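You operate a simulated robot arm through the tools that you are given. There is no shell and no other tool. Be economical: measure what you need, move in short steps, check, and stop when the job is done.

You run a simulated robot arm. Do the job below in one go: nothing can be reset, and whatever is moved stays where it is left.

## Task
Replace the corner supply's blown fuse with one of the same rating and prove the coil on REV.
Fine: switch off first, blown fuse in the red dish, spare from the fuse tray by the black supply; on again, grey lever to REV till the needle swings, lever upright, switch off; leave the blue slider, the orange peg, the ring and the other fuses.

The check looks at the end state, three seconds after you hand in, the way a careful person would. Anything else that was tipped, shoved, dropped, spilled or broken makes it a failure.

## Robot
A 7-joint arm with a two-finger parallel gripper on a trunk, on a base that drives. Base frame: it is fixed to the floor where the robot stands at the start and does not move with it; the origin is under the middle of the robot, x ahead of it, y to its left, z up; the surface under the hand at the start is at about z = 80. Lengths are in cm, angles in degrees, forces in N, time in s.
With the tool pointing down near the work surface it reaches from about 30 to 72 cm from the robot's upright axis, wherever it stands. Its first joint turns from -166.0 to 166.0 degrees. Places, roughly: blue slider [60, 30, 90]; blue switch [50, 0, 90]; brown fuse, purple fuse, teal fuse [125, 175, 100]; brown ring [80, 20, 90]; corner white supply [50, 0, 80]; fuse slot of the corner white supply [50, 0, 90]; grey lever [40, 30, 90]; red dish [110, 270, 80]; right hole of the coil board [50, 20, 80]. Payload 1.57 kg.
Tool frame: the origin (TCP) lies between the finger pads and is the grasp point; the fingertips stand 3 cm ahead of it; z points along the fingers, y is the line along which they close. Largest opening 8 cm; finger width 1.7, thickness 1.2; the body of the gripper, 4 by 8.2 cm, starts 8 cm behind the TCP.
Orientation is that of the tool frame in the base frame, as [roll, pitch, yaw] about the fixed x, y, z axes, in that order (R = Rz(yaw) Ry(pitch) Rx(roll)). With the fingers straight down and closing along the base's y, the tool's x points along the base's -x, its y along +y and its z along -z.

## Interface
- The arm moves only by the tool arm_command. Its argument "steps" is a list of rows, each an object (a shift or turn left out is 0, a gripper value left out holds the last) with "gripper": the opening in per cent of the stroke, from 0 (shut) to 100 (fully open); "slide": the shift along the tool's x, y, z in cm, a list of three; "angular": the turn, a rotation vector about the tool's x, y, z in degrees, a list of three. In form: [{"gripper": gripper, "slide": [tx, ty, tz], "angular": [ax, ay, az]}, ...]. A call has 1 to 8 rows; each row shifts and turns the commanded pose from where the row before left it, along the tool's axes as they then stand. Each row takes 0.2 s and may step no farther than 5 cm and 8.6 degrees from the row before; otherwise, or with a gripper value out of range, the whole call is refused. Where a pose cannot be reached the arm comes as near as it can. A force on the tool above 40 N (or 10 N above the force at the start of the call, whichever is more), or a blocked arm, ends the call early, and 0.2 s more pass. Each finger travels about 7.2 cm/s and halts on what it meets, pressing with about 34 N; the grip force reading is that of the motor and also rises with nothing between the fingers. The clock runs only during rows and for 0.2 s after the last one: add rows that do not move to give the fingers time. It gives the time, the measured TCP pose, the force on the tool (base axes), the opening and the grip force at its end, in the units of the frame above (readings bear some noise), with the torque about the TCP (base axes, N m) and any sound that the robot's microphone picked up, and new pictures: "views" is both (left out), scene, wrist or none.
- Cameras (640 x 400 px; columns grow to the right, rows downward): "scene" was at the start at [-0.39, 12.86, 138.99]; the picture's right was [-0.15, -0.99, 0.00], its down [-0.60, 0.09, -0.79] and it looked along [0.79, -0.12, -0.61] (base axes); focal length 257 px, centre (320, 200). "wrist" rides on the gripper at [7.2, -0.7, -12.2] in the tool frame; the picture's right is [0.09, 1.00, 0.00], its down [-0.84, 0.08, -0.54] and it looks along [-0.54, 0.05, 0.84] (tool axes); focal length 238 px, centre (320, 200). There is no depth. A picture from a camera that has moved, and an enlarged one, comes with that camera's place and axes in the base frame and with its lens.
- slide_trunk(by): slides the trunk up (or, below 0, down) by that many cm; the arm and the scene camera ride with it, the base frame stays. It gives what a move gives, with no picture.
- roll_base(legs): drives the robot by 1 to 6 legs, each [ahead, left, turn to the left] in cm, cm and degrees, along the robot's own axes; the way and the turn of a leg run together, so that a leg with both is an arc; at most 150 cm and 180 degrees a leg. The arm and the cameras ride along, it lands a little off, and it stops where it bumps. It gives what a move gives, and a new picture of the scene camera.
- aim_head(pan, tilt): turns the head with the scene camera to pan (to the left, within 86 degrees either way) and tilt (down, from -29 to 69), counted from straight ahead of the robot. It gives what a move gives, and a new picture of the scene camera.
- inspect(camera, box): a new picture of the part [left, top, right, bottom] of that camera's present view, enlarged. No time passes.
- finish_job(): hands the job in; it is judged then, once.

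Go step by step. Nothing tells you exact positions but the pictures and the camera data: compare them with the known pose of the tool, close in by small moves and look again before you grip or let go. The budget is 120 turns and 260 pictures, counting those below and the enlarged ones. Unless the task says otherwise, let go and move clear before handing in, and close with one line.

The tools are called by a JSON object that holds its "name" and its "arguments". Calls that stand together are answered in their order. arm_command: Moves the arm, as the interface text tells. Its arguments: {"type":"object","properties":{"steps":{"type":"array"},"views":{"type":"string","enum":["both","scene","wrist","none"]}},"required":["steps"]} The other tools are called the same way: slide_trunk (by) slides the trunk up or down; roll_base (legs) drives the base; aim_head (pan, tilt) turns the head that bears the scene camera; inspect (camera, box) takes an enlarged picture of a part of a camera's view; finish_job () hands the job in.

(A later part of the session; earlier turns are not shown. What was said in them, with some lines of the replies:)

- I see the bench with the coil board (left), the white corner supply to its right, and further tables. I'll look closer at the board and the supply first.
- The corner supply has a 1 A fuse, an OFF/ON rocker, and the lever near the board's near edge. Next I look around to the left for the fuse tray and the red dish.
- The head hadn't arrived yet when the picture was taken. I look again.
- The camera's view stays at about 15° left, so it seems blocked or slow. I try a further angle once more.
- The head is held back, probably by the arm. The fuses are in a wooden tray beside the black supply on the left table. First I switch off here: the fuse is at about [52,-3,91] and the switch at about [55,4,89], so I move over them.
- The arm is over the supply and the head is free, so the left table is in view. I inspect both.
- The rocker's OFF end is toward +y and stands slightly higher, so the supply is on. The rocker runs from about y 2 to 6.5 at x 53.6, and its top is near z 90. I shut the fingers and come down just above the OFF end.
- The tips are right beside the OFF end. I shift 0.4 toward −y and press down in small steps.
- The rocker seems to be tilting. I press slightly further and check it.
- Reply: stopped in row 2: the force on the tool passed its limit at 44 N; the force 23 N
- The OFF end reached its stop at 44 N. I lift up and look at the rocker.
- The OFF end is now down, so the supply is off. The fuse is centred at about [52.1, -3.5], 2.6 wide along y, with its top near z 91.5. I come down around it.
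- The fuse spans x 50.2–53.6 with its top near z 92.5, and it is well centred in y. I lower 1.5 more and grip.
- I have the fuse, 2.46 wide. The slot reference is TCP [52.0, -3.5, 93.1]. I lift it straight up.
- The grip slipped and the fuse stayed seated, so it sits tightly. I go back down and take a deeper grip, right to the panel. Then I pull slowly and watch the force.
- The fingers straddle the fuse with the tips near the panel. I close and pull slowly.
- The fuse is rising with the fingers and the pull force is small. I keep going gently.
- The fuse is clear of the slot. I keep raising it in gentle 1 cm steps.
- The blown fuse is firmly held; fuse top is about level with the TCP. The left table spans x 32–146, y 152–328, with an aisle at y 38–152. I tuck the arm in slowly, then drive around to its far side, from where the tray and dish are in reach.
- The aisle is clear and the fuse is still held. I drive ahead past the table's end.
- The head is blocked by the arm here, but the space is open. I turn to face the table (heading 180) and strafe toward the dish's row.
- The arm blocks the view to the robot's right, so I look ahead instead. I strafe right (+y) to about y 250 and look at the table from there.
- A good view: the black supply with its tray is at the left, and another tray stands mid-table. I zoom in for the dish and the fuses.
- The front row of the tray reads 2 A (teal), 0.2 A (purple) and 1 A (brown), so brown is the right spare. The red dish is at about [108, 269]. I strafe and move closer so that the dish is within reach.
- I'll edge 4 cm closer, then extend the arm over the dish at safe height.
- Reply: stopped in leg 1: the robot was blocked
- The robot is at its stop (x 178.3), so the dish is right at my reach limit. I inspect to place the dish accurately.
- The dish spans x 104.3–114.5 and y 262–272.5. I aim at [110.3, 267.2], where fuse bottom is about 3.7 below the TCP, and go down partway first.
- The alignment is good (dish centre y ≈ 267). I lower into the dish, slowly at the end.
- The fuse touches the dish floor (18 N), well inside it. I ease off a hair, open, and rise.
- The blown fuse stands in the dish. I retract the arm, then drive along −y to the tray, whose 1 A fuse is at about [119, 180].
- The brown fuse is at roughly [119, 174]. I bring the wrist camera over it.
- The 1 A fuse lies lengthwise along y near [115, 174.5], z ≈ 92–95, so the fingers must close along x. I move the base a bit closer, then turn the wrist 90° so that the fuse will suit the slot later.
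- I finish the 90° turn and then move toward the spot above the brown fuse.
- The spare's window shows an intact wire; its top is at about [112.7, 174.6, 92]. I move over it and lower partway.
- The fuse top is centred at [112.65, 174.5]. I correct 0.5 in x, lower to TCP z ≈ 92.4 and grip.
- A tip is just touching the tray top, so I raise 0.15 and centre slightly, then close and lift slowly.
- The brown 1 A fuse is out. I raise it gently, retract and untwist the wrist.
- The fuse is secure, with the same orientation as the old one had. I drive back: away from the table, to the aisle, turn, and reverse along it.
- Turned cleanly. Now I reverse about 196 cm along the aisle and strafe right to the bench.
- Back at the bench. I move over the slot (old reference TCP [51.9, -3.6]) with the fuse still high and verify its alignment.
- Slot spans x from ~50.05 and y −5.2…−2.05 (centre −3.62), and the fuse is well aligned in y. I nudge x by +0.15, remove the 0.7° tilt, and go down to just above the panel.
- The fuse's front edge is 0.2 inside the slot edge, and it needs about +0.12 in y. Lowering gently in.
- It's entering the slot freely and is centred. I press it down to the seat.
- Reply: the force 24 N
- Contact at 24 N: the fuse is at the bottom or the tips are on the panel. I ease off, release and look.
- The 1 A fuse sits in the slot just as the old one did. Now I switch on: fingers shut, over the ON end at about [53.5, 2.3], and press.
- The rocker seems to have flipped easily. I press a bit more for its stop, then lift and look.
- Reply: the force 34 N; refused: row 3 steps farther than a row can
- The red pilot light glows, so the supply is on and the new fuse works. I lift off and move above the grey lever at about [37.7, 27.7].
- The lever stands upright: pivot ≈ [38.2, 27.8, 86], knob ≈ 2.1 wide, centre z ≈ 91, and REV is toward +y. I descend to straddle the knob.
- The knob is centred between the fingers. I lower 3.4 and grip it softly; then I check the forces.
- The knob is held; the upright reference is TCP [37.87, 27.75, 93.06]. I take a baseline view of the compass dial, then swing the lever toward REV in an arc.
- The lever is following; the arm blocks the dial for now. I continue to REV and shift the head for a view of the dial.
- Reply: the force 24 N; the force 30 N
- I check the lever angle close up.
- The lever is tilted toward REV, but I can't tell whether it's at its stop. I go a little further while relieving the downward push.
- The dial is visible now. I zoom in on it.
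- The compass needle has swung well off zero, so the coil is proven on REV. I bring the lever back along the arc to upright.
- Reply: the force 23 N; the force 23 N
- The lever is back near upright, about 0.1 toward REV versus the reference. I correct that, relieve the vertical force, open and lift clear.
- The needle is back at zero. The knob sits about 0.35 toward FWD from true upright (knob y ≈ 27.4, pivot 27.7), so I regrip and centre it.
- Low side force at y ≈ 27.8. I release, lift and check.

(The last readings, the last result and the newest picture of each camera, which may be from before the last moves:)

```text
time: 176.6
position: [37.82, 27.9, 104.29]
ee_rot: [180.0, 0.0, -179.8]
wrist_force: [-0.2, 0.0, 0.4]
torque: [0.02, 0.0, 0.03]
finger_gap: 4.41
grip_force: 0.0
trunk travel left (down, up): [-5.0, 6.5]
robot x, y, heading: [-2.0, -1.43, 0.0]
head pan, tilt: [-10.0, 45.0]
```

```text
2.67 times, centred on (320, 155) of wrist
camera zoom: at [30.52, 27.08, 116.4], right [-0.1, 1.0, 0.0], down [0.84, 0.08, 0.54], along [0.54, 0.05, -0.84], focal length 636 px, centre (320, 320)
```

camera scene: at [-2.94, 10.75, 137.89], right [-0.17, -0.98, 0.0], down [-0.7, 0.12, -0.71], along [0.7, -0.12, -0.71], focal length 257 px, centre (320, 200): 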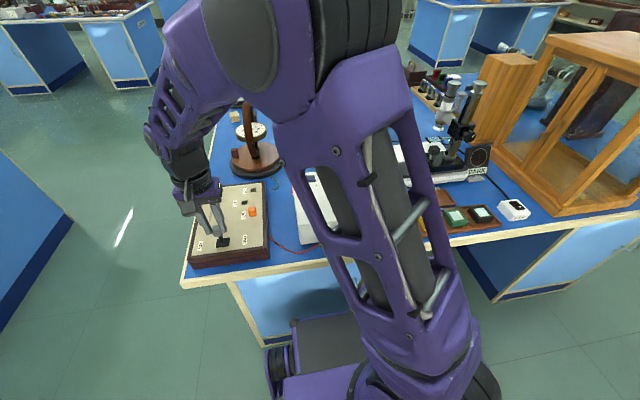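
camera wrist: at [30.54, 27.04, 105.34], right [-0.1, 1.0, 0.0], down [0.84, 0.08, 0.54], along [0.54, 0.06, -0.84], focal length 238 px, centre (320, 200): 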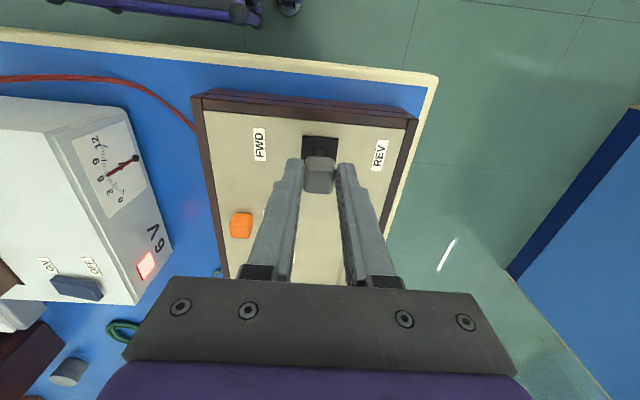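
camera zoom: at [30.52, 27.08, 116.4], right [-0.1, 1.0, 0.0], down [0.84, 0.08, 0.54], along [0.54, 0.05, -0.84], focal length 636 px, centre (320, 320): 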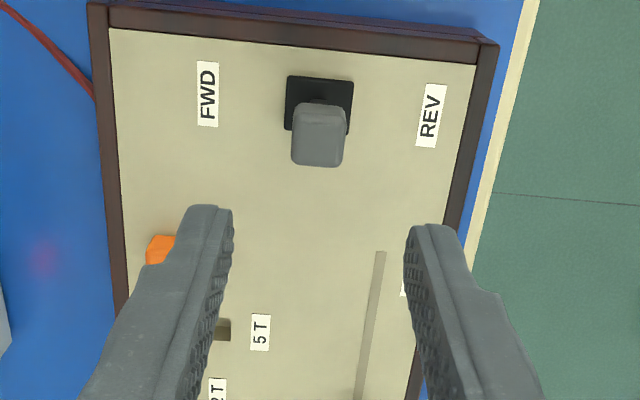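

That matches the original upright offset. Now I switch off: fingers shut, over to the OFF end at [53.4, 6.1].

{"name": "arm_command", "arguments": {"steps": [{"gripper": 0, "slide": [0, -3.65, 0]}, {"slide": [-2.6, -3.65, 0]}, {"slide": [-2.6, -3.65, 0]}, {"slide": [-2.6, -3.65, 0]}, {"slide": [-2.6, -3.65, 0]}, {"slide": [-2.6, -3.55, 0]}, {"slide": [-2.6, 0, 3]}, {"slide": [0, 0, 4]}], "views": "none"}}

{"name": "inspect", "arguments": {"camera": "wrist", "box": [200, 100, 440, 250]}}

```text
time: 178.3
position: [53.74, 6.13, 96.97]
ee_rot: [179.9, 0.0, -179.7]
wrist_force: [-0.7, -0.4, 0.2]
torque: [0.01, -0.01, -0.01]
finger_gap: 0.0
grip_force: 20.9
trunk travel left (down, up): [-5.0, 6.5]
robot x, y, heading: [-1.47, -2.16, 0.2]
head pan, tilt: [-10.0, 45.0]
```

```text
2.67 times, centred on (320, 175) of wrist
camera zoom: at [46.38, 5.41, 109.19], right [-0.1, 1.0, 0.0], down [0.84, 0.08, 0.54], along [0.54, 0.05, -0.84], focal length 636 px, centre (320, 267)
```

zoom: 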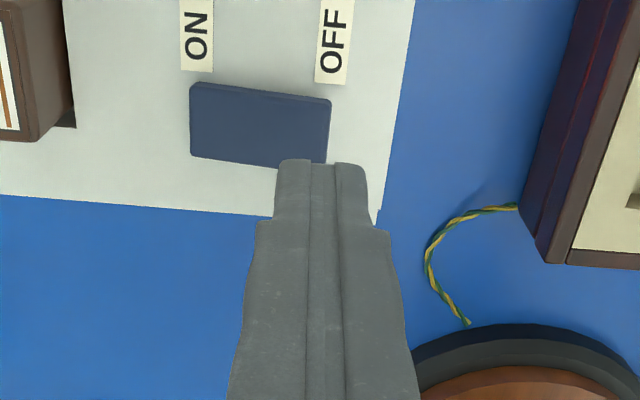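

{"name": "arm_command", "arguments": {"steps": [{"slide": [0.25, -0.1, 2]}, {"slide": [0, 0, 1]}, {"slide": [0, 0, 0.5]}, {"slide": [0, 0, 0.4]}, {"slide": [0, 0, 0.2]}, {"slide": [0, 0, 0.2]}, {"slide": [0, 0, 0.15]}], "views": "none"}}

{"name": "inspect", "arguments": {"camera": "scene", "box": [270, 140, 370, 240]}}

```text
time: 179.9
position: [53.29, 6.09, 92.92]
ee_rot: [179.8, 0.1, -179.8]
wrist_force: [-3.9, 1.0, 14.3]
torque: [-0.07, 0.18, -0.04]
finger_gap: 0.0
grip_force: 21.3
trunk travel left (down, up): [-5.0, 6.5]
robot x, y, heading: [-2.08, -2.01, 0.4]
head pan, tilt: [-10.0, 45.0]
```

```text
4.00 times, centred on (320, 190) of scene
camera zoom: at [-2.91, 10.78, 137.9], right [-0.17, -0.99, 0.0], down [-0.7, 0.12, -0.71], along [0.7, -0.12, -0.71], focal length 1028 px, centre (320, 240)
```

zoom: 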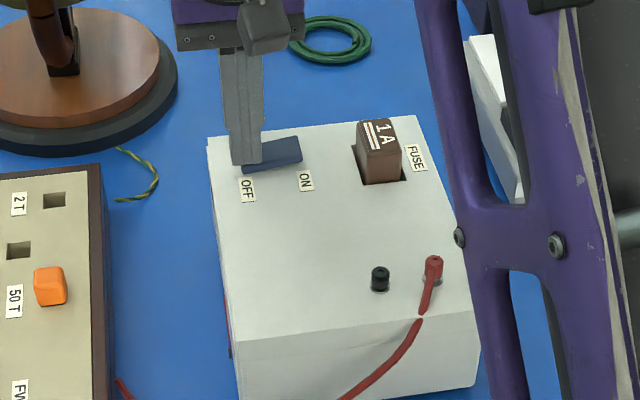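

The rocker has tipped to OFF and the pilot light is dark. I lift clear, retract, and do a final check of the bench.

{"name": "arm_command", "arguments": {"steps": [{"slide": [0, 0, -1]}, {"slide": [0, 0, -4]}, {"slide": [0, 0, -4]}, {"slide": [1, 0, -4.5]}, {"slide": [4, 0, -2]}, {"slide": [4, 0, 0]}, {}], "views": "both"}}

{"name": "inspect", "arguments": {"camera": "scene", "box": [180, 80, 400, 280]}}

{"name": "inspect", "arguments": {"camera": "wrist", "box": [200, 0, 480, 180]}}

```text
time: 181.6
position: [44.17, 6.06, 108.29]
ee_rot: [179.9, 0.0, -179.7]
wrist_force: [0.1, 0.5, -0.1]
torque: [-0.04, -0.04, -0.04]
finger_gap: 0.0
grip_force: 21.6
trunk travel left (down, up): [-5.0, 6.5]
robot x, y, heading: [-1.8, -1.65, -0.0]
head pan, tilt: [-10.0, 45.0]
camera scene: at [-2.8, 10.78, 137.87], right [-0.17, -0.99, 0.0], down [-0.7, 0.12, -0.71], along [0.7, -0.12, -0.71], focal length 257 px, centre (320, 200)
camera wrist: at [36.92, 5.22, 120.44], right [-0.1, 1.0, 0.0], down [0.84, 0.08, 0.54], along [0.54, 0.05, -0.84], focal length 238 px, centre (320, 200)
```

scene: 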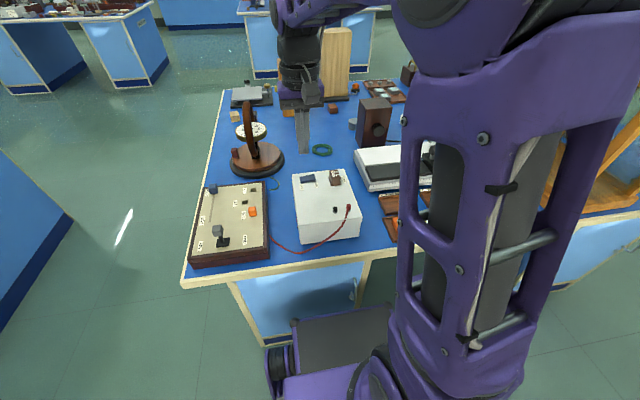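
wrist: 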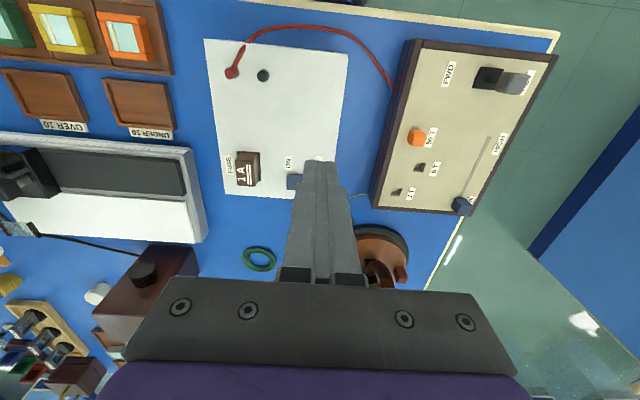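

```text
2.00 times, centred on (290, 180) of scene
camera zoom: at [-2.8, 10.78, 137.87], right [-0.17, -0.99, 0.0], down [-0.7, 0.12, -0.71], along [0.7, -0.12, -0.71], focal length 514 px, centre (380, 240)
```

zoom: 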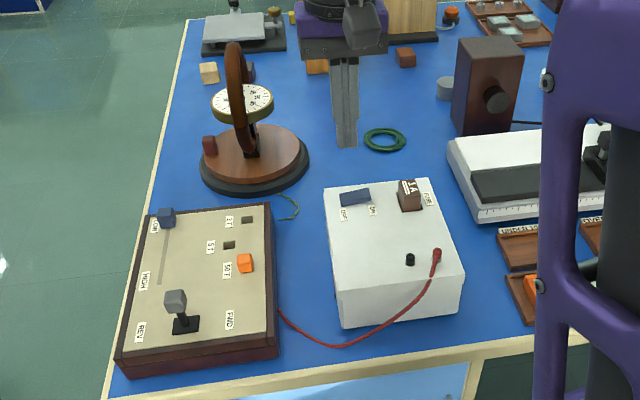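

```text
2.22 times, centred on (340, 90) of wrist
camera zoom: at [36.92, 5.22, 120.44], right [-0.1, 1.0, 0.0], down [0.84, 0.08, 0.54], along [0.54, 0.05, -0.84], focal length 530 px, centre (276, 444)
```

zoom: 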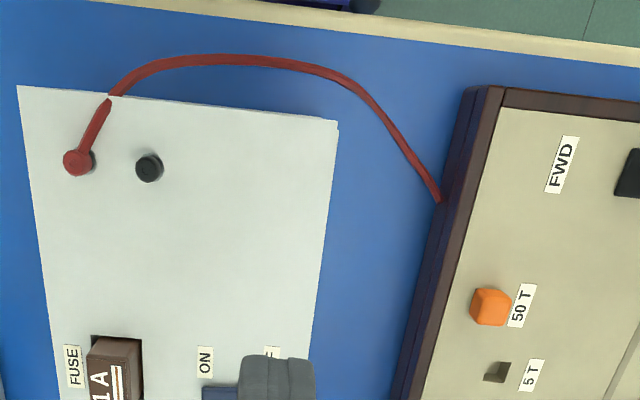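

Everything looks right: the rocker is at OFF and the lever upright, the slider, peg and ring are untouched, and the arm is clear. I hand in.

{"name": "finish_job", "arguments": {}}

```text
The job is handed in.
```

The corner supply now has the good 1 A fuse from the tray by the black supply and the blown one is in the red dish. The coil's needle swung on REV, and I left the lever upright and the supply off.
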